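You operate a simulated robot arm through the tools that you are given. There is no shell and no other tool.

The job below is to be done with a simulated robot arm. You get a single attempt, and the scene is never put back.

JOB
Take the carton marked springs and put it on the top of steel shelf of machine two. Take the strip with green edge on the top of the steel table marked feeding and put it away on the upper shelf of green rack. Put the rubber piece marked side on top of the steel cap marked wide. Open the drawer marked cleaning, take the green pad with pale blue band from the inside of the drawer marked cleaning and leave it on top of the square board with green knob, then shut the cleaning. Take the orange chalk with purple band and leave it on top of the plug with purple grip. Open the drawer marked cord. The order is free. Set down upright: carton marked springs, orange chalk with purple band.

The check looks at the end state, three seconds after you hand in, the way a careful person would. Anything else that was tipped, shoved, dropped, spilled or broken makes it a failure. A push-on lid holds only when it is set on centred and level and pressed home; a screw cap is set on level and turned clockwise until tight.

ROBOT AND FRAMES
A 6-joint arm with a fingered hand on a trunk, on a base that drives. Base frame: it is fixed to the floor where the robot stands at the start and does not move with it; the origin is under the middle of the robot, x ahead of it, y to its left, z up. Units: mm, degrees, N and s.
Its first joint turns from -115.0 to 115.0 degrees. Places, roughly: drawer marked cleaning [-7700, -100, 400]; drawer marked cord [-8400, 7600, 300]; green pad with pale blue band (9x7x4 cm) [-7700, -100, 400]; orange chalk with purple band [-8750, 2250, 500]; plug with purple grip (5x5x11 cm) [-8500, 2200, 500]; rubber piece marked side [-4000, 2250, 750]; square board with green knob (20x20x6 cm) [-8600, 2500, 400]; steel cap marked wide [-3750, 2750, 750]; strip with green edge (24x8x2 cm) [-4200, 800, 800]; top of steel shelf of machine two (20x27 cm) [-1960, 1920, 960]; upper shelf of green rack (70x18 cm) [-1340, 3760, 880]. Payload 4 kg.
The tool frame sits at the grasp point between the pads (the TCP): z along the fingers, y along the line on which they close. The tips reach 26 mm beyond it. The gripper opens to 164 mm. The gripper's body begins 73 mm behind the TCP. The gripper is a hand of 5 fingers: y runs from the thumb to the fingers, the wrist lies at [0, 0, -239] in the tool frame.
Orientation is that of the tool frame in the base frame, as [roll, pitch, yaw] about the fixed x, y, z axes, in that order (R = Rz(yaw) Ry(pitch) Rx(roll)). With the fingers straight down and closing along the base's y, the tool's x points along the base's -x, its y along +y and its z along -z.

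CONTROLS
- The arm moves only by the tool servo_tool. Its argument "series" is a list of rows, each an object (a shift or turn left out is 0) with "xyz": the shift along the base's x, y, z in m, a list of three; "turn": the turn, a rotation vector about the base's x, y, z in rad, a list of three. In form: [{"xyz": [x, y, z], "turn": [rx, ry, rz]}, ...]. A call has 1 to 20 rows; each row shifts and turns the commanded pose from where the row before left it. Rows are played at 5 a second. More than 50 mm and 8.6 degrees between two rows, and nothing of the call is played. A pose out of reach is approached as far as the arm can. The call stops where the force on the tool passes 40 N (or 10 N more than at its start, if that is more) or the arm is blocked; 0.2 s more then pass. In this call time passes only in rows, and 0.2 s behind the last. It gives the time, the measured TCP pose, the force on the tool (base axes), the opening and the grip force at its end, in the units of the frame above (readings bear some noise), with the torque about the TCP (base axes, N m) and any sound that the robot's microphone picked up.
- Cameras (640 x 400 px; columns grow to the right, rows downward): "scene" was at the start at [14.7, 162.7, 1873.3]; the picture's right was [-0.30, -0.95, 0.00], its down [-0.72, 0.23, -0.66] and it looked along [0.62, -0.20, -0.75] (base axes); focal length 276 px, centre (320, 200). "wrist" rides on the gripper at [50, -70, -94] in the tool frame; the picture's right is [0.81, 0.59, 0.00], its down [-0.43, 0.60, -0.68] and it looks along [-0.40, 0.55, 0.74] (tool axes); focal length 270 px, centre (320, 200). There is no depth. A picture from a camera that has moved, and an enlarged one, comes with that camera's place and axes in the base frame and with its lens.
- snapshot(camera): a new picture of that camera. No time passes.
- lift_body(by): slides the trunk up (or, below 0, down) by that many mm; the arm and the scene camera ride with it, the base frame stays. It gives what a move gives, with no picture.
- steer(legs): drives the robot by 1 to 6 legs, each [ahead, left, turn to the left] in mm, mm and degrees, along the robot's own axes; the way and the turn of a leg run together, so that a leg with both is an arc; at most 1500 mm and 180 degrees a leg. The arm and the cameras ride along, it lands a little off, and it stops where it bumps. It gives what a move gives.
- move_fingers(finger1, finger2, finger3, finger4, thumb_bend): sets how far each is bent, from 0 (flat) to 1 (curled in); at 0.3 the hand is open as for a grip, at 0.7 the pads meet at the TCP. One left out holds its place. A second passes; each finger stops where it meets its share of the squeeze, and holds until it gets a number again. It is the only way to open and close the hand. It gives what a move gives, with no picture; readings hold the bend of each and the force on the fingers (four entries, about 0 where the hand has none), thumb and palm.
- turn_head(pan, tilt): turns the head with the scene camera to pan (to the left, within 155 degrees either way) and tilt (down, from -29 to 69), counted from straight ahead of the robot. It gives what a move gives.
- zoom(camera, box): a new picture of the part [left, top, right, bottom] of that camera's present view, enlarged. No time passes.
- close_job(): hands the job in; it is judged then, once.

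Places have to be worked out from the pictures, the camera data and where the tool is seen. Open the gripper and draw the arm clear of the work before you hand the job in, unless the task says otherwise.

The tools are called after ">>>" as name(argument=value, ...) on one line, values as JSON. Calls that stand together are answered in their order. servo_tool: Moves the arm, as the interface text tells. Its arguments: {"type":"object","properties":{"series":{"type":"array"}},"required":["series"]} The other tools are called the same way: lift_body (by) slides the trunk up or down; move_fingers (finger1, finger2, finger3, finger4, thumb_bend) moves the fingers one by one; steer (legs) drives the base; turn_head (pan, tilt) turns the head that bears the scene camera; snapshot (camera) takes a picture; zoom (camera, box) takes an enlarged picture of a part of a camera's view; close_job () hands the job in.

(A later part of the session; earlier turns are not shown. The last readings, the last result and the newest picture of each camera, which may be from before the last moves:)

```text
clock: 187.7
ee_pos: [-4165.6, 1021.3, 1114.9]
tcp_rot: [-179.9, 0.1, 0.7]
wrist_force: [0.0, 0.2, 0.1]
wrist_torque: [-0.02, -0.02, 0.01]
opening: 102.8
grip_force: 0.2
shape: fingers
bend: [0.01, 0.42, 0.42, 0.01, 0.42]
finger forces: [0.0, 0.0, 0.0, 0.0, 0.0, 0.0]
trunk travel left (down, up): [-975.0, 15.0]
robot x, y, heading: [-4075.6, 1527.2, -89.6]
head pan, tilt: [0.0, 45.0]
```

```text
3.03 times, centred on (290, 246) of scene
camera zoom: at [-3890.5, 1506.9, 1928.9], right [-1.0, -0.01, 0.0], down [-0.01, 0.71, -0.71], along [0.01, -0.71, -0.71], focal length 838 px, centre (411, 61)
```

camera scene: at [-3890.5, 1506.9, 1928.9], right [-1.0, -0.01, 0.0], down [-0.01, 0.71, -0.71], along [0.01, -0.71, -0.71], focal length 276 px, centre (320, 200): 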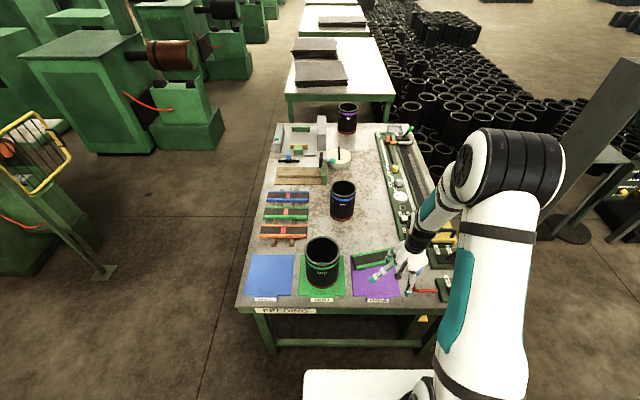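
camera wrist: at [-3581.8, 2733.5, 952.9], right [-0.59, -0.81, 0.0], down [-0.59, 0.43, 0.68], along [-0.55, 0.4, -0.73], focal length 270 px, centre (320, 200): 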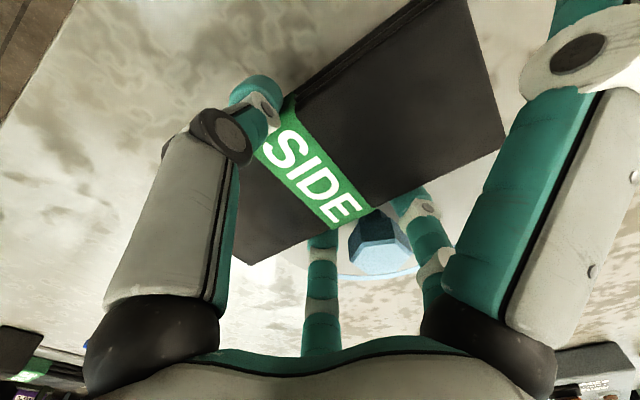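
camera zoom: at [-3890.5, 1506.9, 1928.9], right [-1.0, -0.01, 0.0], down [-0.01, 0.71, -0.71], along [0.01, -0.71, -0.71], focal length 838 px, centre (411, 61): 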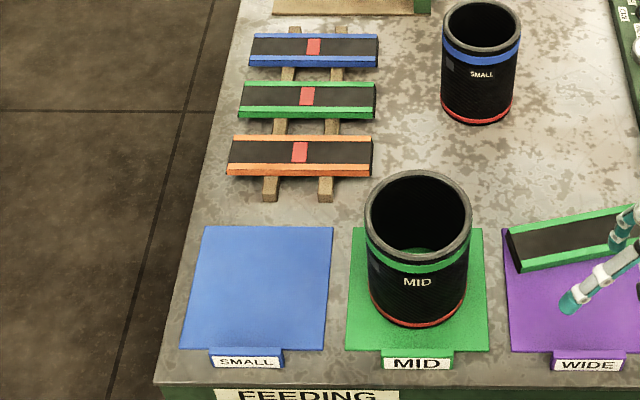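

The target is the plain green-edged strip on the purple mat, centre about (−4153, 782), turned 12.7°; the slat ones carry a red band. I drive over it, yaw the hand to match and open the grip.

>>> steer(legs=[[236, 27, 0]])

>>> servo_tool(series=[{"turn": [0, 0, 0.105]}, {"turn": [0, 0, 0.106]}])

>>> move_fingers(finger1=0, finger2=0.28, finger3=0.28, finger4=0, thumb_bend=0.3)

>>> lift_body(by=-180)

>>> snapshot(camera="wrist")

>>> snapshot(camera="scene")

```text
clock: 189.4
ee_pos: [-4139.1, 789.7, 1114.5]
tcp_rot: [-180.0, 0.0, 0.4]
wrist_force: [0.4, 0.8, 0.1]
wrist_torque: [0.0, 0.0, 0.02]
opening: 102.9
grip_force: 0.0
shape: fingers
bend: [0.01, 0.42, 0.42, 0.01, 0.42]
finger forces: [0.0, 0.1, 0.1, 0.0, 0.0, 0.0]
trunk travel left (down, up): [-975.0, 15.0]
robot x, y, heading: [-4046.4, 1292.8, -89.9]
head pan, tilt: [0.0, 45.0]
```

```text
clock: 190.0
ee_pos: [-4138.3, 790.9, 1113.8]
tcp_rot: [180.0, 0.0, 12.6]
wrist_force: [0.2, -0.8, -0.5]
wrist_torque: [0.03, -0.02, 0.03]
opening: 102.8
grip_force: 0.1
shape: fingers
bend: [0.01, 0.42, 0.42, 0.01, 0.42]
finger forces: [0.0, 0.0, 0.0, 0.1, 0.0, 0.0]
trunk travel left (down, up): [-975.0, 15.0]
robot x, y, heading: [-4043.1, 1294.0, -89.7]
head pan, tilt: [0.0, 45.0]
```

```text
clock: 191.0
ee_pos: [-4139.2, 790.2, 1114.4]
tcp_rot: [-180.0, 0.1, 12.5]
wrist_force: [0.5, 0.4, 0.5]
wrist_torque: [0.01, 0.0, -0.01]
opening: 110.2
grip_force: 0.1
shape: fingers
bend: [0.01, 0.28, 0.28, 0.01, 0.3]
finger forces: [0.0, 0.0, 0.0, 0.0, 0.0, 0.0]
trunk travel left (down, up): [-975.0, 15.0]
robot x, y, heading: [-4045.7, 1291.8, -89.6]
head pan, tilt: [0.0, 45.0]
```

```text
clock: 193.0
ee_pos: [-4138.7, 790.5, 935.2]
tcp_rot: [180.0, 0.0, 12.6]
wrist_force: [-0.5, 0.2, 0.5]
wrist_torque: [-0.02, 0.0, 0.0]
opening: 109.8
grip_force: 0.1
shape: fingers
bend: [0.01, 0.28, 0.28, 0.01, 0.3]
finger forces: [0.1, 0.0, 0.0, 0.1, 0.0, 0.0]
trunk travel left (down, up): [-795.0, 195.0]
robot x, y, heading: [-4051.7, 1295.0, -89.7]
head pan, tilt: [0.0, 45.0]
```

```text
taken
camera wrist: at [-4105.4, 870.8, 1028.3], right [0.92, -0.4, 0.0], down [-0.29, -0.67, 0.68], along [-0.27, -0.62, -0.74], focal length 270 px, centre (320, 200)
```

wrist: 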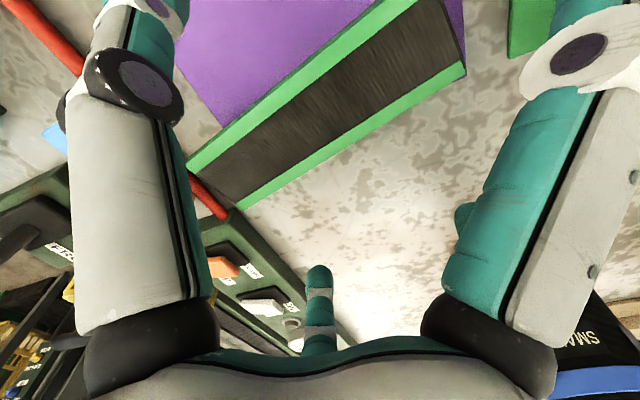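

```text
taken
camera scene: at [-3861.5, 1274.3, 1748.9], right [-1.0, 0.0, 0.0], down [0.0, 0.71, -0.71], along [0.0, -0.71, -0.71], focal length 276 px, centre (320, 200)
```

scene: 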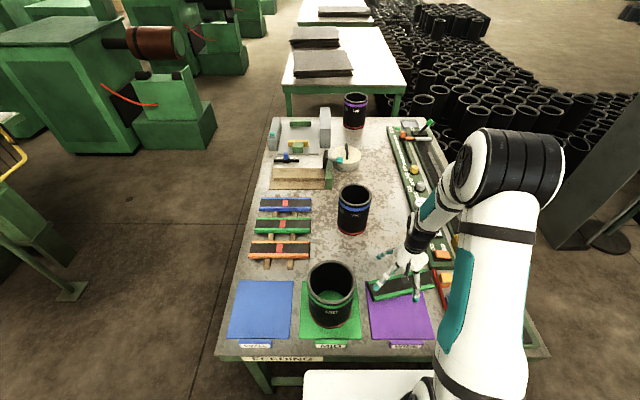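

The wrist view puts the hand on the strip's centre line, 19 mm east of its middle, which keeps clear of the cubes and red bar. I lower to z≈840.

>>> servo_tool(series=[{"xyz": [0, 0, -0.03]}, {"xyz": [0, 0, -0.03]}, {"xyz": [0, 0, -0.02]}, {"xyz": [0, 0, -0.008]}, {"xyz": [0, 0, -0.007]}])

>>> snapshot(camera="wrist")

>>> zoom(camera="scene", box=[330, 240, 490, 340])

```text
clock: 194.2
ee_pos: [-4139.9, 791.0, 839.1]
tcp_rot: [179.9, 0.0, 12.5]
wrist_force: [0.4, 0.2, -0.8]
wrist_torque: [-0.02, 0.0, 0.03]
opening: 110.0
grip_force: 0.0
shape: fingers
bend: [0.01, 0.28, 0.28, 0.01, 0.3]
finger forces: [0.1, 0.0, 0.0, 0.0, 0.0, 0.0]
trunk travel left (down, up): [-795.0, 195.0]
robot x, y, heading: [-4049.8, 1292.6, -89.9]
head pan, tilt: [0.0, 45.0]
```

```text
taken
camera wrist: at [-4105.2, 870.8, 933.0], right [0.92, -0.4, 0.0], down [-0.29, -0.67, 0.68], along [-0.27, -0.62, -0.74], focal length 270 px, centre (320, 200)
```

wrist: 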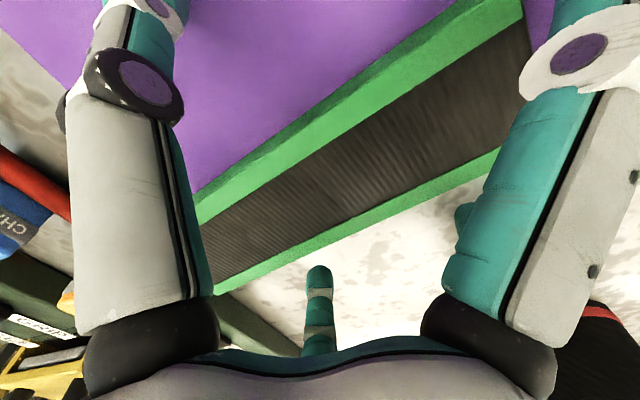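

```text
4.00 times, centred on (410, 290) of scene
camera zoom: at [-3861.5, 1273.9, 1748.9], right [-1.0, 0.0, 0.0], down [0.0, 0.71, -0.71], along [0.0, -0.71, -0.71], focal length 1106 px, centre (-40, -160)
```

zoom: 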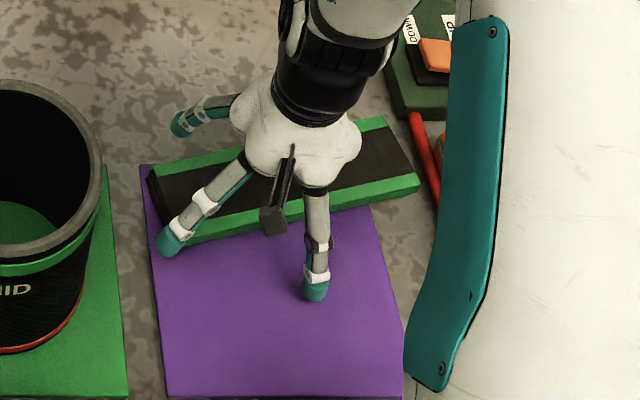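

No contact, well placed. I close thumb and fingers 2/3 on the strip's edges.

>>> move_fingers(finger2=0.7, finger3=0.7, thumb_bend=0.7)

>>> servo_tool(series=[{"xyz": [0, 0, 0.01]}, {"xyz": [0, 0, 0.02]}, {"xyz": [0, 0, 0.03]}])

>>> snapshot(camera="wrist")

>>> zoom(camera="scene", box=[330, 220, 490, 320])

```text
clock: 195.2
ee_pos: [-4138.6, 790.7, 842.7]
tcp_rot: [179.8, 0.2, 12.5]
wrist_force: [-3.8, -1.8, 29.8]
wrist_torque: [1.04, 0.31, 0.12]
opening: 99.8
grip_force: 33.2
shape: fingers
bend: [0.01, 0.53, 0.52, 0.01, 0.57]
finger forces: [0.0, 10.9, 11.3, 0.0, 44.2, 0.0]
trunk travel left (down, up): [-795.0, 195.0]
robot x, y, heading: [-4047.9, 1293.1, -89.9]
head pan, tilt: [0.0, 45.0]
```

```text
clock: 196.0
ee_pos: [-4137.1, 791.0, 899.1]
tcp_rot: [180.0, 0.0, 12.5]
wrist_force: [0.3, 0.9, -0.2]
wrist_torque: [-0.03, 0.03, 0.02]
opening: 99.5
grip_force: 21.3
shape: fingers
bend: [0.01, 0.53, 0.52, 0.01, 0.58]
finger forces: [0.0, 10.5, 10.9, 0.0, 21.4, 0.1]
trunk travel left (down, up): [-795.0, 195.0]
robot x, y, heading: [-4044.2, 1298.5, -89.8]
head pan, tilt: [0.0, 45.0]
```

```text
taken
camera wrist: at [-4103.4, 870.3, 993.6], right [0.92, -0.4, 0.0], down [-0.29, -0.67, 0.68], along [-0.27, -0.62, -0.74], focal length 270 px, centre (320, 200)
```

wrist: 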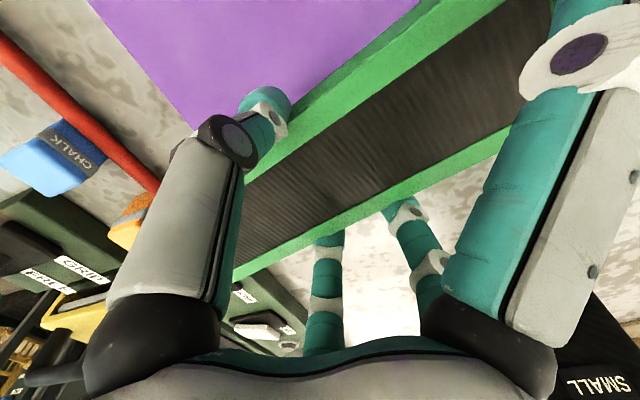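

```text
4.00 times, centred on (410, 270) of scene
camera zoom: at [-3861.2, 1275.2, 1748.8], right [-1.0, 0.0, 0.0], down [0.0, 0.71, -0.71], along [0.0, -0.71, -0.71], focal length 1106 px, centre (-40, -80)
```

zoom: 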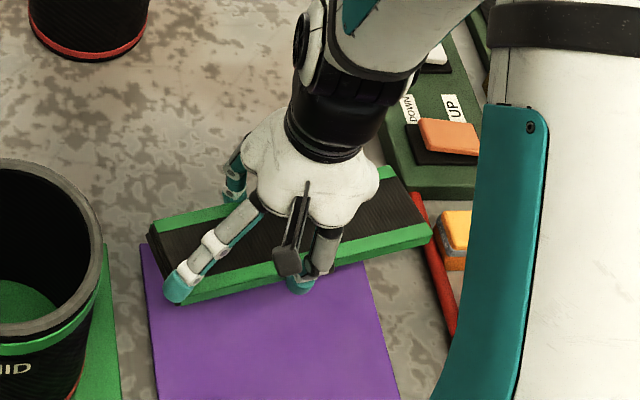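

The strip is held level and lifted. I raise the trunk, back off and drive towards the green rack, looking at it on the way.

>>> lift_body(by=180)

>>> steer(legs=[[-210, 0, 0], [0, 0, 90], [0, 0, 90]])

>>> snapshot(camera="wrist")

```text
clock: 198.0
ee_pos: [-4137.4, 788.7, 1079.6]
tcp_rot: [-180.0, -0.1, 12.5]
wrist_force: [0.4, -0.2, -2.0]
wrist_torque: [-0.02, 0.03, 0.01]
opening: 99.4
grip_force: 21.5
shape: fingers
bend: [0.01, 0.53, 0.52, 0.01, 0.58]
finger forces: [0.1, 10.5, 10.9, 0.1, 21.5, 0.0]
trunk travel left (down, up): [-975.0, 15.0]
robot x, y, heading: [-4048.4, 1293.7, -89.8]
head pan, tilt: [0.0, 45.0]
```

```text
clock: 207.2
ee_pos: [-3940.0, 2005.4, 1079.4]
tcp_rot: [-180.0, 0.0, -169.3]
wrist_force: [-0.7, 0.2, -0.6]
wrist_torque: [0.02, 0.01, -0.04]
opening: 99.5
grip_force: 19.7
shape: fingers
bend: [0.01, 0.53, 0.52, 0.01, 0.58]
finger forces: [0.0, 9.9, 10.1, 0.0, 20.0, 0.0]
trunk travel left (down, up): [-975.0, 15.0]
robot x, y, heading: [-4046.8, 1501.9, 88.2]
head pan, tilt: [0.0, 45.0]
```

```text
taken
camera wrist: at [-3979.2, 1929.0, 1173.4], right [-0.9, 0.43, 0.0], down [0.31, 0.66, 0.68], along [0.29, 0.61, -0.74], focal length 270 px, centre (320, 200)
```

wrist: 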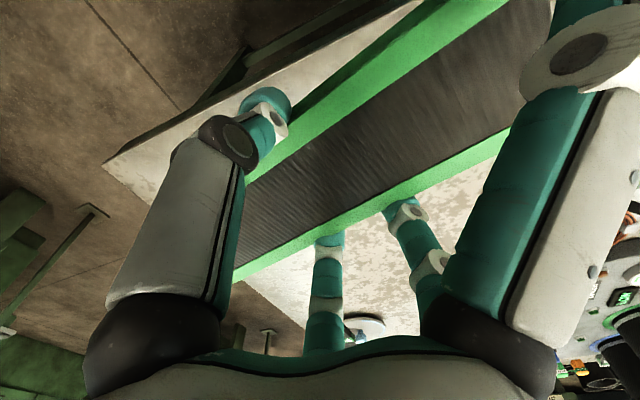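

The strip is steady. I drive east out of the aisle and then north to look at the rack.

>>> steer(legs=[[0, -1150, 1.8], [1300, 0, 0]])

>>> turn_head(pan=-60, tilt=25)

>>> snapshot(camera="scene")

>>> zoom(camera="scene", box=[200, 120, 440, 270])

```text
clock: 218.8
ee_pos: [-2846.9, 3236.1, 1080.1]
tcp_rot: [180.0, -0.1, -167.5]
wrist_force: [-0.1, -0.3, -0.7]
wrist_torque: [-0.05, -0.01, -0.02]
opening: 99.3
grip_force: 20.0
shape: fingers
bend: [0.01, 0.53, 0.52, 0.01, 0.58]
finger forces: [0.0, 9.9, 10.1, 0.0, 20.0, 0.1]
trunk travel left (down, up): [-975.0, 15.0]
robot x, y, heading: [-2939.0, 2733.8, 90.3]
head pan, tilt: [0.0, 45.0]
```

```text
clock: 220.1
ee_pos: [-2847.2, 3234.4, 1079.6]
tcp_rot: [-179.9, 0.0, -167.4]
wrist_force: [-0.1, -0.1, -0.9]
wrist_torque: [0.01, -0.01, 0.0]
opening: 99.5
grip_force: 20.0
shape: fingers
bend: [0.01, 0.53, 0.52, 0.01, 0.58]
finger forces: [0.0, 9.9, 10.1, 0.0, 20.0, 0.1]
trunk travel left (down, up): [-975.0, 15.0]
robot x, y, heading: [-2937.1, 2730.1, 90.0]
head pan, tilt: [-60.0, 25.0]
```

```text
taken
camera scene: at [-3040.9, 2716.3, 1959.5], right [0.51, -0.86, 0.0], down [-0.36, -0.21, -0.91], along [0.78, 0.46, -0.42], focal length 276 px, centre (320, 200)
```

scene: 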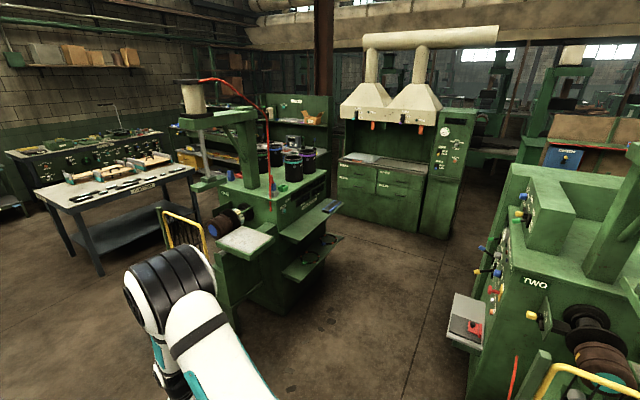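

```text
2.67 times, centred on (320, 195) of scene
camera zoom: at [-3040.9, 2716.3, 1959.5], right [0.51, -0.86, 0.0], down [-0.36, -0.21, -0.91], along [0.78, 0.46, -0.42], focal length 737 px, centre (320, 213)
```

zoom: 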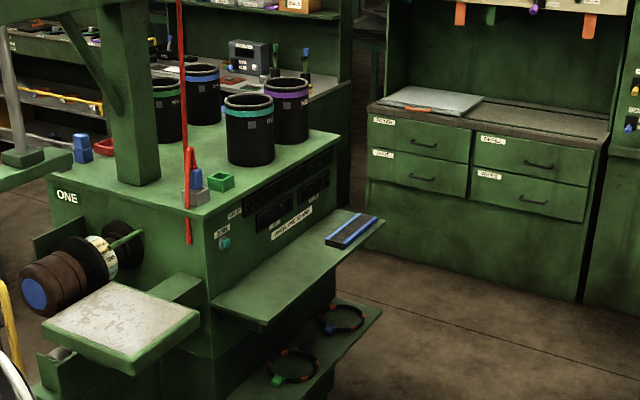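

The rack is machine ONE's south side: two open green shelves, the upper one spanning x −1706..−1002, y 3655..3840, with a blue-edged strip at its east end; it is open above. I drive so the hand ends up in front of its west half.

>>> steer(legs=[[370, 0, 0], [0, -1390, 0]])

>>> turn_head(pan=0, tilt=45)

>>> snapshot(camera="scene")

>>> snapshot(camera="wrist")

```text
clock: 229.0
ee_pos: [-1463.8, 3622.3, 1080.1]
tcp_rot: [180.0, 0.0, -166.4]
wrist_force: [-0.2, -0.4, -1.2]
wrist_torque: [-0.03, 0.0, -0.01]
opening: 99.5
grip_force: 20.2
shape: fingers
bend: [0.01, 0.53, 0.52, 0.01, 0.58]
finger forces: [0.1, 9.9, 10.0, 0.0, 20.0, 0.0]
trunk travel left (down, up): [-975.0, 15.0]
robot x, y, heading: [-1543.7, 3116.1, 91.2]
head pan, tilt: [-60.0, 25.0]
```

```text
clock: 230.3
ee_pos: [-1463.5, 3621.8, 1079.7]
tcp_rot: [180.0, 0.0, -166.5]
wrist_force: [0.1, 0.3, -1.3]
wrist_torque: [0.0, 0.04, 0.03]
opening: 99.7
grip_force: 20.5
shape: fingers
bend: [0.01, 0.53, 0.52, 0.01, 0.58]
finger forces: [0.0, 9.9, 10.0, 0.1, 20.0, 0.0]
trunk travel left (down, up): [-975.0, 15.0]
robot x, y, heading: [-1546.9, 3115.7, 91.3]
head pan, tilt: [0.0, 45.0]
```

```text
taken
camera scene: at [-1729.1, 3133.7, 1928.9], right [1.0, 0.02, 0.0], down [0.02, -0.71, -0.71], along [-0.02, 0.71, -0.71], focal length 276 px, centre (320, 200)
```

scene: 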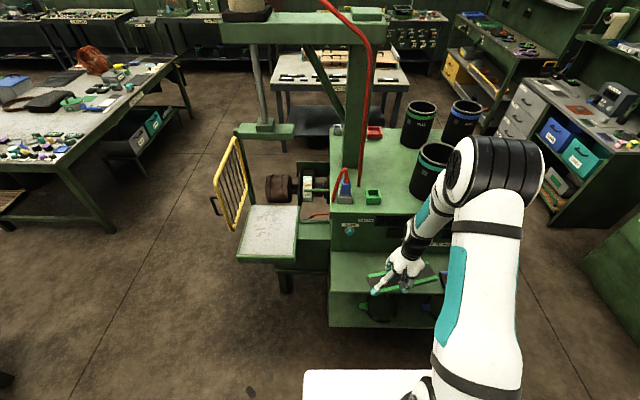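

```text
taken
camera wrist: at [-1497.2, 3543.7, 1173.4], right [-0.92, 0.38, 0.0], down [0.28, 0.68, 0.68], along [0.26, 0.63, -0.74], focal length 270 px, centre (320, 200)
```

wrist: 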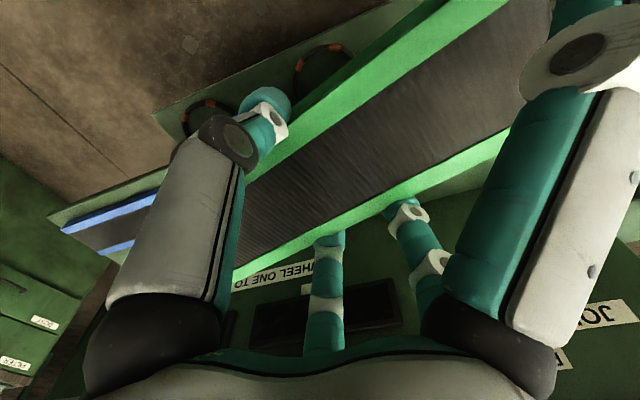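

I zoom on the shelf area to fix its edges precisely.

>>> zoom(camera="scene", box=[300, 200, 480, 340])

```text
2.86 times, centred on (390, 270) of scene
camera zoom: at [-1729.1, 3133.7, 1928.9], right [1.0, 0.02, 0.0], down [0.02, -0.71, -0.71], along [-0.02, 0.71, -0.71], focal length 790 px, centre (120, 0)
```

zoom: 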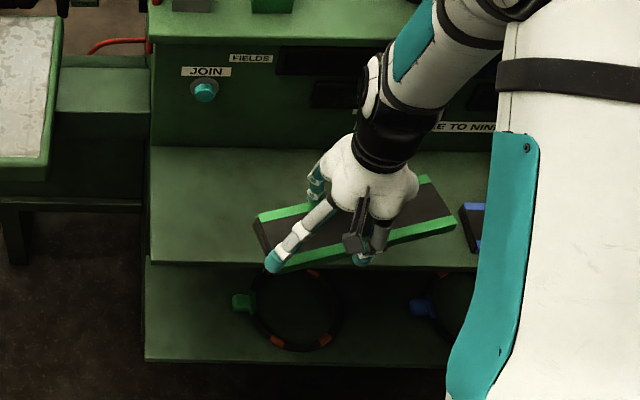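

Shelf surface runs y 3661–3851; the machine's panel behind it rises to z≈1140. I square the strip to the shelf and drive 108 mm ahead.

>>> servo_tool(series=[{"turn": [0, 0, -0.118]}, {"turn": [0, 0, -0.118]}])

>>> steer(legs=[[108, 0, 0]])

>>> lift_body(by=-120)

>>> snapshot(camera="wrist")

>>> zoom(camera="scene", box=[300, 200, 480, 340])

```text
clock: 230.9
ee_pos: [-1463.7, 3621.2, 1079.3]
tcp_rot: [179.9, 0.0, -179.9]
wrist_force: [-0.2, 0.6, -0.5]
wrist_torque: [0.01, 0.05, -0.03]
opening: 99.8
grip_force: 20.1
shape: fingers
bend: [0.01, 0.53, 0.52, 0.01, 0.58]
finger forces: [0.0, 9.9, 10.1, 0.0, 20.1, 0.0]
trunk travel left (down, up): [-975.0, 15.0]
robot x, y, heading: [-1542.4, 3115.3, 91.3]
head pan, tilt: [0.0, 45.0]
```

```text
clock: 232.1
ee_pos: [-1468.2, 3735.2, 1078.7]
tcp_rot: [179.9, 0.1, -179.9]
wrist_force: [-0.3, -0.5, -0.7]
wrist_torque: [-0.06, 0.0, 0.02]
opening: 99.6
grip_force: 19.9
shape: fingers
bend: [0.01, 0.53, 0.52, 0.01, 0.58]
finger forces: [0.0, 9.8, 10.1, 0.0, 20.0, 0.1]
trunk travel left (down, up): [-975.0, 15.0]
robot x, y, heading: [-1545.7, 3229.2, 91.2]
head pan, tilt: [0.0, 45.0]
```

```text
clock: 233.6
ee_pos: [-1466.9, 3733.3, 959.0]
tcp_rot: [-179.9, 0.0, -179.8]
wrist_force: [-0.3, -0.4, 0.1]
wrist_torque: [-0.01, 0.01, -0.02]
opening: 99.5
grip_force: 20.2
shape: fingers
bend: [0.01, 0.53, 0.52, 0.01, 0.58]
finger forces: [0.1, 9.9, 10.1, 0.0, 20.0, 0.0]
trunk travel left (down, up): [-855.0, 135.0]
robot x, y, heading: [-1544.9, 3223.9, 91.1]
head pan, tilt: [0.0, 45.0]
```

```text
taken
camera wrist: at [-1518.3, 3664.9, 1053.3], right [-0.81, 0.58, 0.0], down [0.43, 0.6, 0.68], along [0.4, 0.55, -0.74], focal length 270 px, centre (320, 200)
```

wrist: 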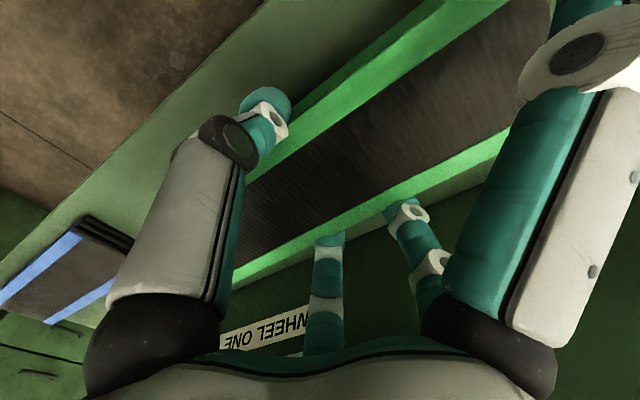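

```text
2.86 times, centred on (390, 270) of scene
camera zoom: at [-1731.9, 3245.2, 1808.9], right [1.0, 0.02, 0.0], down [0.02, -0.71, -0.71], along [-0.02, 0.71, -0.71], focal length 790 px, centre (120, 0)
```

zoom: 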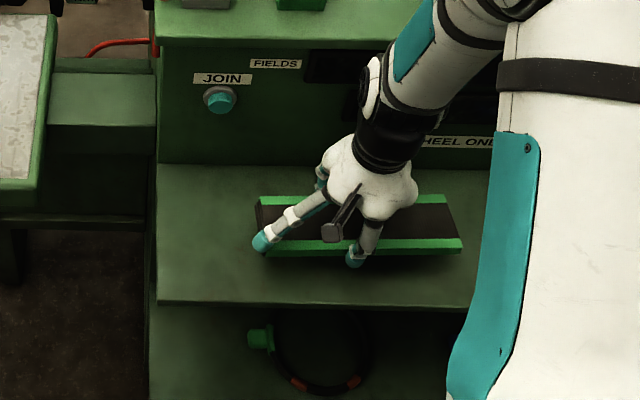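

The strip hovers over the middle of the shelf's west half. I lower gently until contact.

>>> servo_tool(series=[{"xyz": [0, 0, -0.015]}, {"xyz": [0, 0, -0.015]}, {"xyz": [0, 0, -0.005]}])

>>> servo_tool(series=[{"xyz": [0, 0, -0.003]}, {"xyz": [0, 0, -0.003]}, {"xyz": [0, 0, -0.003]}])

```text
clock: 234.4
ee_pos: [-1467.3, 3733.6, 925.1]
tcp_rot: [180.0, 0.0, -179.8]
wrist_force: [0.6, 0.2, 0.1]
wrist_torque: [-0.01, 0.04, -0.01]
opening: 99.5
grip_force: 20.3
shape: fingers
bend: [0.01, 0.53, 0.52, 0.01, 0.58]
finger forces: [0.0, 9.9, 10.1, 0.1, 20.0, 0.0]
trunk travel left (down, up): [-855.0, 135.0]
robot x, y, heading: [-1543.6, 3230.5, 91.4]
head pan, tilt: [0.0, 45.0]
```

```text
clock: 235.2
ee_pos: [-1466.3, 3732.3, 915.6]
tcp_rot: [-179.9, 0.0, -179.8]
wrist_force: [0.5, -0.1, 1.1]
wrist_torque: [0.03, -0.04, 0.0]
opening: 99.5
grip_force: 20.1
shape: fingers
bend: [0.01, 0.53, 0.52, 0.01, 0.58]
finger forces: [0.1, 10.0, 10.7, 0.0, 20.0, 0.1]
trunk travel left (down, up): [-855.0, 135.0]
robot x, y, heading: [-1546.6, 3226.0, 91.3]
head pan, tilt: [0.0, 45.0]
```

>>> servo_tool(series=[{"xyz": [0, 0, -0.002]}, {"xyz": [0, 0, -0.002]}, {"xyz": [0, 0, -0.002]}])

>>> zoom(camera="scene", box=[300, 200, 480, 340])

```text
clock: 235.9
ee_pos: [-1467.5, 3735.1, 915.5]
tcp_rot: [179.6, 0.1, -179.8]
wrist_force: [-2.1, -5.7, 28.0]
wrist_torque: [-0.33, -0.03, -0.06]
opening: 99.5
grip_force: 36.6
shape: fingers
bend: [0.01, 0.53, 0.52, 0.01, 0.58]
finger forces: [0.0, 16.5, 18.5, 0.1, 37.8, 0.0]
trunk travel left (down, up): [-855.0, 135.0]
robot x, y, heading: [-1546.8, 3226.2, 91.7]
head pan, tilt: [0.0, 45.0]
stopped in row 3: the force on the tool passed its limit at 44 N (the readings are from after the stop); the commanded pose is now the measured one
```

```text
2.86 times, centred on (390, 270) of scene
camera zoom: at [-1732.7, 3242.1, 1809.1], right [1.0, 0.02, 0.0], down [0.02, -0.71, -0.71], along [-0.02, 0.71, -0.71], focal length 790 px, centre (120, 0)
```

zoom: 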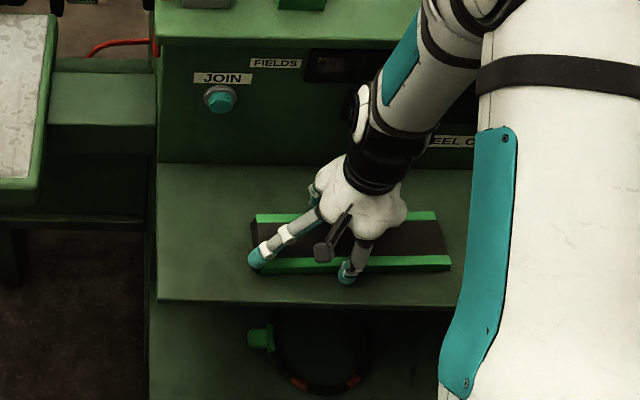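

Firm contact with the shelf. I relieve 2 mm, open the fingers and rise.

>>> servo_tool(series=[{"xyz": [0, 0, 0.002]}])

>>> move_fingers(finger2=0.4, finger3=0.4, thumb_bend=0.38)

>>> servo_tool(series=[{"xyz": [0, 0, 0.01]}, {"xyz": [0, 0, 0.015]}, {"xyz": [0, 0, 0.02]}, {"xyz": [0, 0, 0.03]}])

>>> zoom(camera="scene", box=[300, 200, 480, 340])

```text
clock: 236.3
ee_pos: [-1465.7, 3733.9, 915.8]
tcp_rot: [179.6, 0.1, -179.9]
wrist_force: [-4.9, -4.5, 22.8]
wrist_torque: [-0.03, 0.08, -0.1]
opening: 99.5
grip_force: 35.0
shape: fingers
bend: [0.01, 0.53, 0.52, 0.01, 0.58]
finger forces: [0.0, 17.4, 19.9, 0.0, 32.7, 0.1]
trunk travel left (down, up): [-855.0, 135.0]
robot x, y, heading: [-1545.7, 3229.4, 91.4]
head pan, tilt: [0.0, 45.0]
```

```text
clock: 237.3
ee_pos: [-1466.0, 3736.2, 914.1]
tcp_rot: [179.7, 0.2, -179.8]
wrist_force: [0.8, -0.2, 0.1]
wrist_torque: [-0.04, 0.03, 0.01]
opening: 104.9
grip_force: 0.1
shape: fingers
bend: [0.01, 0.4, 0.4, 0.01, 0.38]
finger forces: [0.1, 0.1, 0.1, 0.0, 0.0, 0.1]
trunk travel left (down, up): [-855.0, 135.0]
robot x, y, heading: [-1544.5, 3226.9, 91.4]
head pan, tilt: [0.0, 45.0]
```

```text
clock: 238.3
ee_pos: [-1464.1, 3734.8, 991.0]
tcp_rot: [179.7, 0.1, -179.8]
wrist_force: [0.0, 0.4, 0.5]
wrist_torque: [-0.01, 0.0, 0.0]
opening: 105.0
grip_force: 0.0
shape: fingers
bend: [0.01, 0.4, 0.4, 0.01, 0.38]
finger forces: [0.0, 0.1, 0.1, 0.0, 0.1, 0.0]
trunk travel left (down, up): [-855.0, 135.0]
robot x, y, heading: [-1549.0, 3223.8, 91.6]
head pan, tilt: [0.0, 45.0]
```

```text
2.86 times, centred on (390, 270) of scene
camera zoom: at [-1732.1, 3243.9, 1808.8], right [1.0, 0.03, 0.0], down [0.02, -0.71, -0.71], along [-0.02, 0.71, -0.71], focal length 790 px, centre (120, 0)
```

zoom: 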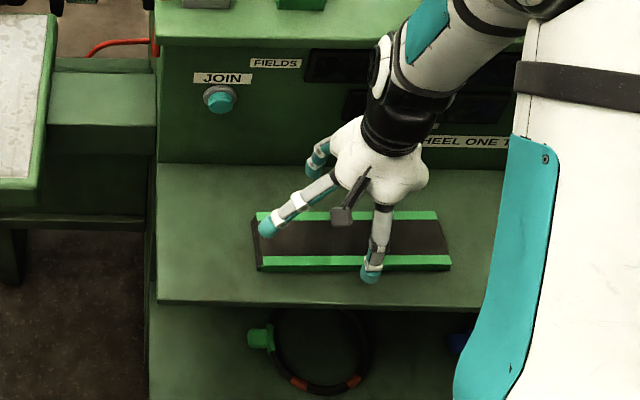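

The strip lies square on the upper shelf. Now I head west for the remaining jobs: out of the bay, round to heading 180°, and through the aisle between the tables.

>>> lift_body(by=120)

>>> steer(legs=[[-280, 0, -1.4], [0, 1355, 0], [0, 0, 90], [0, 1440, 0], [1400, 0, 0]])

>>> turn_head(pan=0, tilt=25)

>>> snapshot(camera="scene")

```text
clock: 239.8
ee_pos: [-1464.2, 3735.0, 1110.6]
tcp_rot: [179.7, 0.1, -179.8]
wrist_force: [0.7, -0.2, 0.6]
wrist_torque: [0.0, 0.01, -0.01]
opening: 104.9
grip_force: 0.1
shape: fingers
bend: [0.01, 0.4, 0.4, 0.01, 0.38]
finger forces: [0.1, 0.0, 0.1, 0.0, 0.1, 0.0]
trunk travel left (down, up): [-975.0, 15.0]
robot x, y, heading: [-1546.7, 3227.2, 91.5]
head pan, tilt: [0.0, 45.0]
```

```text
clock: 265.4
ee_pos: [-4747.5, 1509.5, 1110.3]
tcp_rot: [179.8, 0.1, -89.6]
wrist_force: [0.5, -0.7, -0.3]
wrist_torque: [0.01, -0.02, -0.01]
opening: 104.7
grip_force: 0.0
shape: fingers
bend: [0.01, 0.4, 0.4, 0.01, 0.38]
finger forces: [0.0, 0.0, 0.0, 0.0, 0.1, 0.0]
trunk travel left (down, up): [-975.0, 15.0]
robot x, y, heading: [-4239.7, 1426.8, -178.6]
head pan, tilt: [0.0, 45.0]
```

```text
clock: 266.2
ee_pos: [-4747.9, 1509.3, 1110.8]
tcp_rot: [179.7, 0.2, -89.5]
wrist_force: [-0.2, -0.2, -0.1]
wrist_torque: [-0.04, 0.03, 0.03]
opening: 105.0
grip_force: 0.0
shape: fingers
bend: [0.01, 0.4, 0.4, 0.01, 0.38]
finger forces: [0.0, 0.0, 0.1, 0.0, 0.0, 0.0]
trunk travel left (down, up): [-975.0, 15.0]
robot x, y, heading: [-4242.0, 1427.5, -178.1]
head pan, tilt: [0.0, 25.0]
```

```text
taken
camera scene: at [-4265.3, 1243.9, 1959.4], right [-0.03, 1.0, 0.0], down [0.42, 0.01, -0.91], along [-0.91, -0.03, -0.42], focal length 276 px, centre (320, 200)
```

scene: 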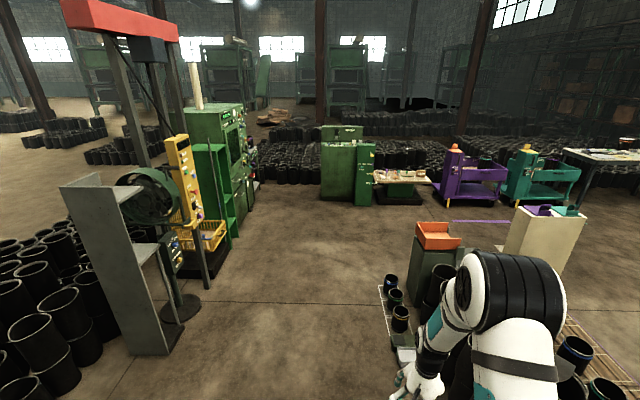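

Projecting the given places: the cleaning drawer is in the green unit at about (231,196) and the chalk/plug/board are on the low bench at (400,178). I zoom on both.

>>> zoom(camera="scene", box=[310, 110, 470, 210])

>>> zoom(camera="scene", box=[150, 90, 310, 290])

```text
4.00 times, centred on (390, 160) of scene
camera zoom: at [-4265.3, 1243.9, 1959.4], right [-0.03, 1.0, 0.0], down [0.42, 0.01, -0.91], along [-0.91, -0.03, -0.42], focal length 1106 px, centre (40, 360)
```

zoom: 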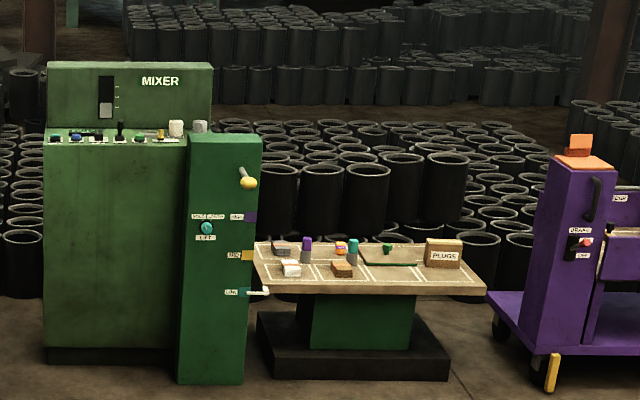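

```text
2.00 times, centred on (230, 190) of scene
camera zoom: at [-4265.3, 1243.9, 1959.4], right [-0.03, 1.0, 0.0], down [0.42, 0.01, -0.91], along [-0.91, -0.03, -0.42], focal length 553 px, centre (500, 220)
```

zoom: 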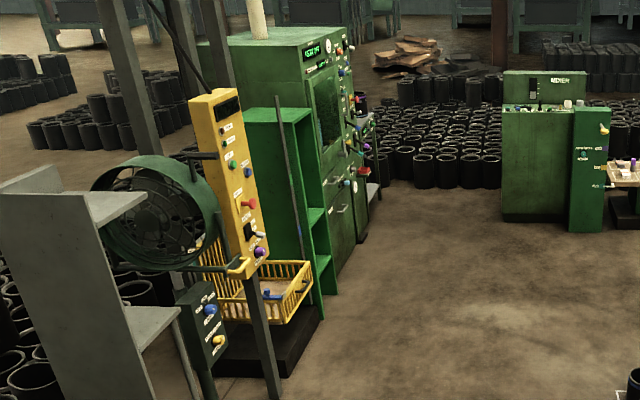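

The bench by the MIXER lift holds the plugs, chalk and the board. I drive west along the free lane (y≈1150) to about x≈−7200 and look at it close up.

>>> steer(legs=[[0, 280, -1.9], [1500, 0, 0], [1450, 0, 0]])

>>> turn_head(pan=-25, tilt=35)

>>> snapshot(camera="scene")

>>> turn_head(pan=45, tilt=35)

>>> snapshot(camera="scene")

>>> turn_head(pan=0, tilt=69)

>>> snapshot(camera="scene")

```text
clock: 267.8
ee_pos: [-4742.5, 1352.6, 1110.7]
tcp_rot: [179.6, 0.2, -90.2]
wrist_force: [-0.1, 0.7, 1.1]
wrist_torque: [0.01, -0.01, 0.02]
opening: 105.2
grip_force: 0.1
shape: fingers
bend: [0.01, 0.4, 0.4, 0.01, 0.38]
finger forces: [0.1, 0.0, 0.0, 0.0, 0.0, 0.0]
trunk travel left (down, up): [-975.0, 15.0]
robot x, y, heading: [-4235.9, 1265.4, -179.1]
head pan, tilt: [0.0, 25.0]
stopped in leg 1: the robot was blocked; the commanded pose is now the measured one
```

```text
clock: 268.6
ee_pos: [-4742.3, 1353.1, 1110.7]
tcp_rot: [179.7, 0.0, -90.3]
wrist_force: [0.1, -0.8, -0.2]
wrist_torque: [0.0, 0.03, -0.02]
opening: 105.1
grip_force: 0.0
shape: fingers
bend: [0.01, 0.4, 0.4, 0.01, 0.38]
finger forces: [0.1, 0.1, 0.0, 0.1, 0.1, 0.0]
trunk travel left (down, up): [-975.0, 15.0]
robot x, y, heading: [-4236.3, 1267.5, -179.3]
head pan, tilt: [-25.0, 35.0]
```

```text
taken
camera scene: at [-4252.9, 1118.9, 1943.7], right [0.41, 0.91, 0.0], down [0.52, -0.23, -0.82], along [-0.75, 0.33, -0.57], focal length 276 px, centre (320, 200)
```

scene: 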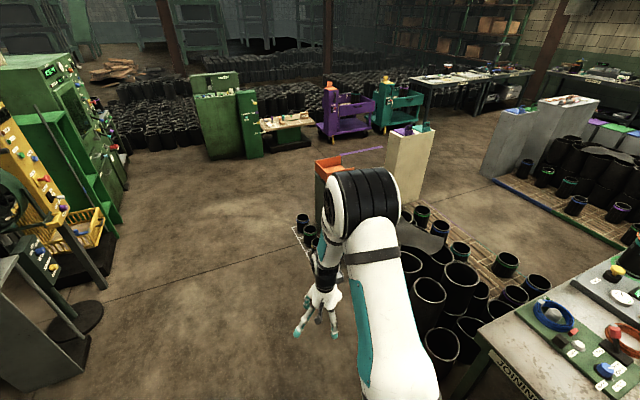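

```text
clock: 270.1
ee_pos: [-4741.1, 1352.9, 1109.9]
tcp_rot: [179.7, 0.2, -90.4]
wrist_force: [-0.5, -0.3, 0.3]
wrist_torque: [-0.05, 0.01, 0.0]
opening: 105.2
grip_force: 0.1
shape: fingers
bend: [0.01, 0.4, 0.4, 0.01, 0.38]
finger forces: [0.0, 0.0, 0.0, 0.1, 0.0, 0.0]
trunk travel left (down, up): [-975.0, 15.0]
robot x, y, heading: [-4234.3, 1267.8, -179.0]
head pan, tilt: [45.0, 35.0]
```

```text
taken
camera scene: at [-4233.8, 1020.4, 1943.7], right [-0.72, 0.7, 0.0], down [0.4, 0.41, -0.82], along [-0.57, -0.59, -0.57], focal length 276 px, centre (320, 200)
```

scene: 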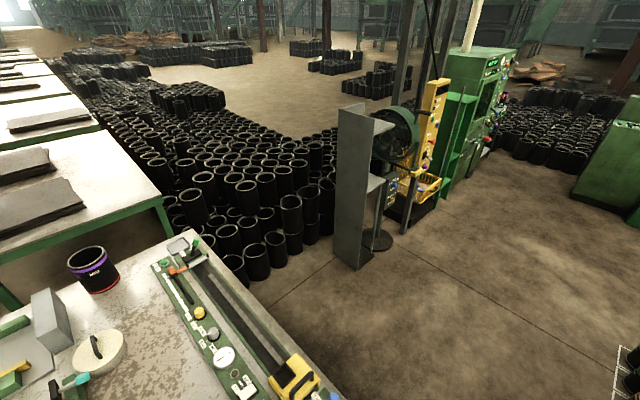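

```text
clock: 271.2
ee_pos: [-4742.8, 1353.9, 1110.1]
tcp_rot: [179.6, 0.1, -90.3]
wrist_force: [-0.6, 0.4, 0.3]
wrist_torque: [0.03, -0.01, -0.01]
opening: 104.8
grip_force: 0.1
shape: fingers
bend: [0.01, 0.4, 0.4, 0.01, 0.38]
finger forces: [0.0, 0.0, 0.1, 0.1, 0.1, 0.1]
trunk travel left (down, up): [-975.0, 15.0]
robot x, y, heading: [-4234.6, 1265.9, -179.1]
head pan, tilt: [0.0, 68.8]
```

```text
taken
camera scene: at [-4228.4, 1082.7, 1900.1], right [-0.02, 1.0, 0.0], down [0.93, 0.02, -0.36], along [-0.36, -0.01, -0.93], focal length 276 px, centre (320, 200)
```

scene: 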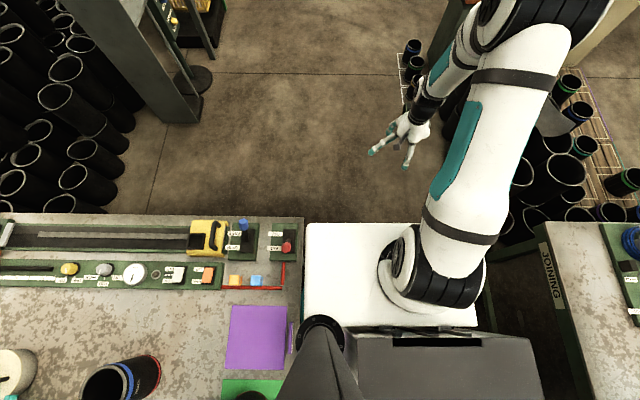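

The base was stopped by the feeding table's edge (I was still beside it); nothing on the table appears disturbed. I sidestep back north, pass the table, and then take the free lane west.

>>> steer(legs=[[0, -150, -0.9], [900, 0, 0]])

>>> turn_head(pan=60, tilt=45)

>>> snapshot(camera="scene")

>>> turn_head(pan=120, tilt=35)

>>> snapshot(camera="scene")

```text
clock: 276.9
ee_pos: [-5643.7, 1502.5, 1109.6]
tcp_rot: [179.8, 0.1, -90.5]
wrist_force: [0.4, 0.5, 0.7]
wrist_torque: [0.03, -0.02, 0.01]
opening: 104.9
grip_force: 0.0
shape: fingers
bend: [0.01, 0.4, 0.4, 0.01, 0.38]
finger forces: [0.1, 0.0, 0.1, 0.0, 0.0, 0.0]
trunk travel left (down, up): [-975.0, 15.0]
robot x, y, heading: [-5138.1, 1414.9, -179.3]
head pan, tilt: [0.0, 68.8]
```

```text
clock: 278.2
ee_pos: [-5642.0, 1501.6, 1110.5]
tcp_rot: [179.7, 0.1, -90.4]
wrist_force: [0.5, 1.4, -0.1]
wrist_torque: [-0.02, -0.01, -0.01]
opening: 105.0
grip_force: 0.2
shape: fingers
bend: [0.01, 0.4, 0.4, 0.01, 0.38]
finger forces: [0.0, 0.0, 0.0, 0.1, 0.0, 0.0]
trunk travel left (down, up): [-975.0, 15.0]
robot x, y, heading: [-5139.0, 1414.2, -179.2]
head pan, tilt: [60.0, 45.0]
```

```text
taken
camera scene: at [-5113.0, 1159.6, 1928.9], right [-0.87, 0.49, 0.0], down [0.35, 0.62, -0.71], along [-0.35, -0.62, -0.71], focal length 276 px, centre (320, 200)
```

scene: 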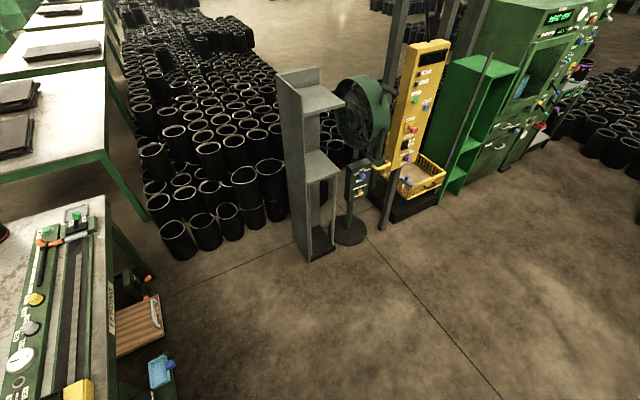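

```text
clock: 279.5
ee_pos: [-5642.9, 1502.4, 1111.0]
tcp_rot: [179.7, 0.1, -90.4]
wrist_force: [0.5, -0.9, 1.2]
wrist_torque: [0.03, 0.01, 0.0]
opening: 104.9
grip_force: 0.0
shape: fingers
bend: [0.01, 0.4, 0.4, 0.01, 0.38]
finger forces: [0.1, 0.0, 0.1, 0.0, 0.0, 0.1]
trunk travel left (down, up): [-975.0, 15.0]
robot x, y, heading: [-5137.0, 1415.5, -179.2]
head pan, tilt: [120.0, 35.0]
```

```text
taken
camera scene: at [-5028.2, 1154.7, 1943.7], right [-0.86, -0.51, 0.0], down [-0.29, 0.49, -0.82], along [0.42, -0.7, -0.57], focal length 276 px, centre (320, 200)
```

scene: 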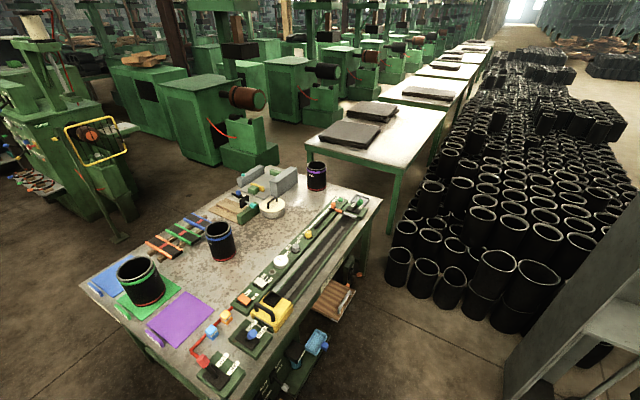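

The table's things are undisturbed and I am past it now. I move to the lane and drive to x≈−7200.

>>> steer(legs=[[0, 260, -0.8], [1500, 0, 0], [500, 0, 0]])

>>> turn_head(pan=-35, tilt=40)

>>> snapshot(camera="scene")

>>> turn_head(pan=45, tilt=40)

>>> snapshot(camera="scene")

```text
clock: 291.0
ee_pos: [-7659.8, 1270.2, 1110.5]
tcp_rot: [179.8, 0.1, -91.9]
wrist_force: [0.0, 1.1, 0.2]
wrist_torque: [-0.04, 0.0, 0.0]
opening: 104.9
grip_force: 0.0
shape: fingers
bend: [0.01, 0.4, 0.4, 0.01, 0.38]
finger forces: [0.1, 0.1, 0.0, 0.0, 0.0, 0.0]
trunk travel left (down, up): [-975.0, 15.0]
robot x, y, heading: [-7153.5, 1170.0, 179.2]
head pan, tilt: [120.0, 35.0]
```

```text
clock: 293.4
ee_pos: [-7659.8, 1269.4, 1110.8]
tcp_rot: [179.6, 0.1, -91.8]
wrist_force: [-0.2, 0.3, -0.4]
wrist_torque: [-0.01, -0.02, -0.02]
opening: 104.9
grip_force: 0.0
shape: fingers
bend: [0.01, 0.4, 0.4, 0.01, 0.38]
finger forces: [0.0, 0.1, 0.1, 0.0, 0.1, 0.0]
trunk travel left (down, up): [-975.0, 15.0]
robot x, y, heading: [-7155.5, 1163.6, 179.0]
head pan, tilt: [-35.0, 40.0]
```

```text
taken
camera scene: at [-7166.6, 1033.0, 1936.2], right [0.58, 0.81, 0.0], down [0.52, -0.37, -0.77], along [-0.62, 0.45, -0.64], focal length 276 px, centre (320, 200)
```

scene: 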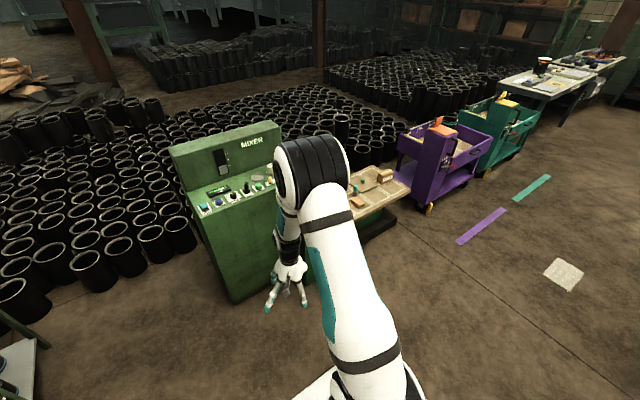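

```text
clock: 294.9
ee_pos: [-7659.0, 1269.3, 1109.9]
tcp_rot: [179.7, 0.1, -91.8]
wrist_force: [-0.1, 0.2, 0.3]
wrist_torque: [0.0, 0.03, 0.01]
opening: 105.1
grip_force: 0.1
shape: fingers
bend: [0.01, 0.4, 0.4, 0.01, 0.38]
finger forces: [0.0, 0.0, 0.1, 0.0, 0.1, 0.0]
trunk travel left (down, up): [-975.0, 15.0]
robot x, y, heading: [-7156.6, 1173.3, 179.2]
head pan, tilt: [45.0, 40.0]
```

```text
taken
camera scene: at [-7158.4, 924.1, 1936.2], right [-0.7, 0.72, 0.0], down [0.46, 0.45, -0.77], along [-0.55, -0.54, -0.64], focal length 276 px, centre (320, 200)
```

scene: 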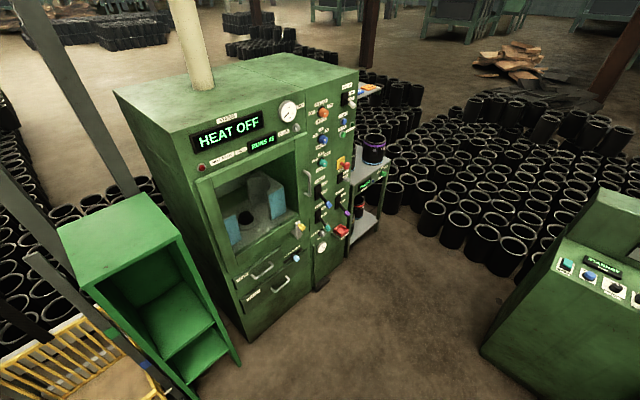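

The oven cabinet ("HEAT OFF") has two drawers below its window facing north. I zoom to read the drawer labels, and also look at the bench.

>>> zoom(camera="scene", box=[200, 220, 360, 340])

>>> turn_head(pan=-40, tilt=30)

>>> zoom(camera="scene", box=[280, 130, 480, 255])

```text
3.33 times, centred on (280, 280) of scene
camera zoom: at [-7158.4, 924.1, 1936.2], right [-0.7, 0.72, 0.0], down [0.46, 0.45, -0.77], along [-0.55, -0.54, -0.64], focal length 921 px, centre (453, -67)
```

zoom: 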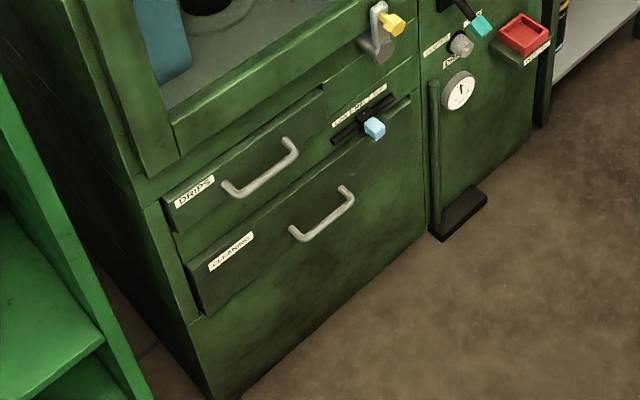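

```text
clock: 296.5
ee_pos: [-7659.6, 1269.5, 1109.6]
tcp_rot: [179.8, 0.2, -91.8]
wrist_force: [0.1, -1.2, 0.0]
wrist_torque: [0.03, 0.03, 0.03]
opening: 104.9
grip_force: 0.1
shape: fingers
bend: [0.01, 0.4, 0.4, 0.01, 0.38]
finger forces: [0.0, 0.0, 0.0, 0.0, 0.1, 0.1]
trunk travel left (down, up): [-975.0, 15.0]
robot x, y, heading: [-7158.6, 1170.5, 179.4]
head pan, tilt: [-40.0, 30.0]
```

```text
3.20 times, centred on (380, 192) of scene
camera zoom: at [-7166.2, 1042.4, 1951.5], right [0.65, 0.76, 0.0], down [0.38, -0.33, -0.87], along [-0.66, 0.56, -0.5], focal length 884 px, centre (128, 224)
```

zoom: 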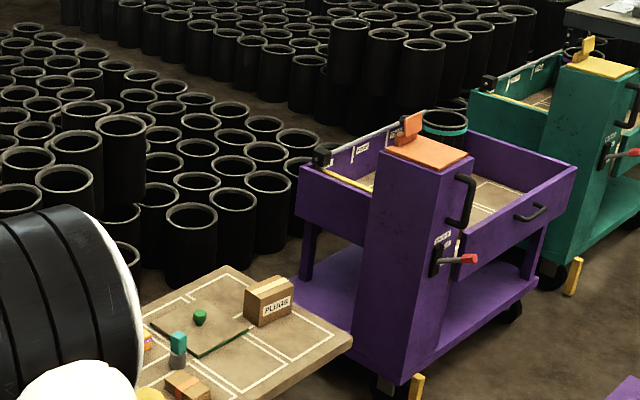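

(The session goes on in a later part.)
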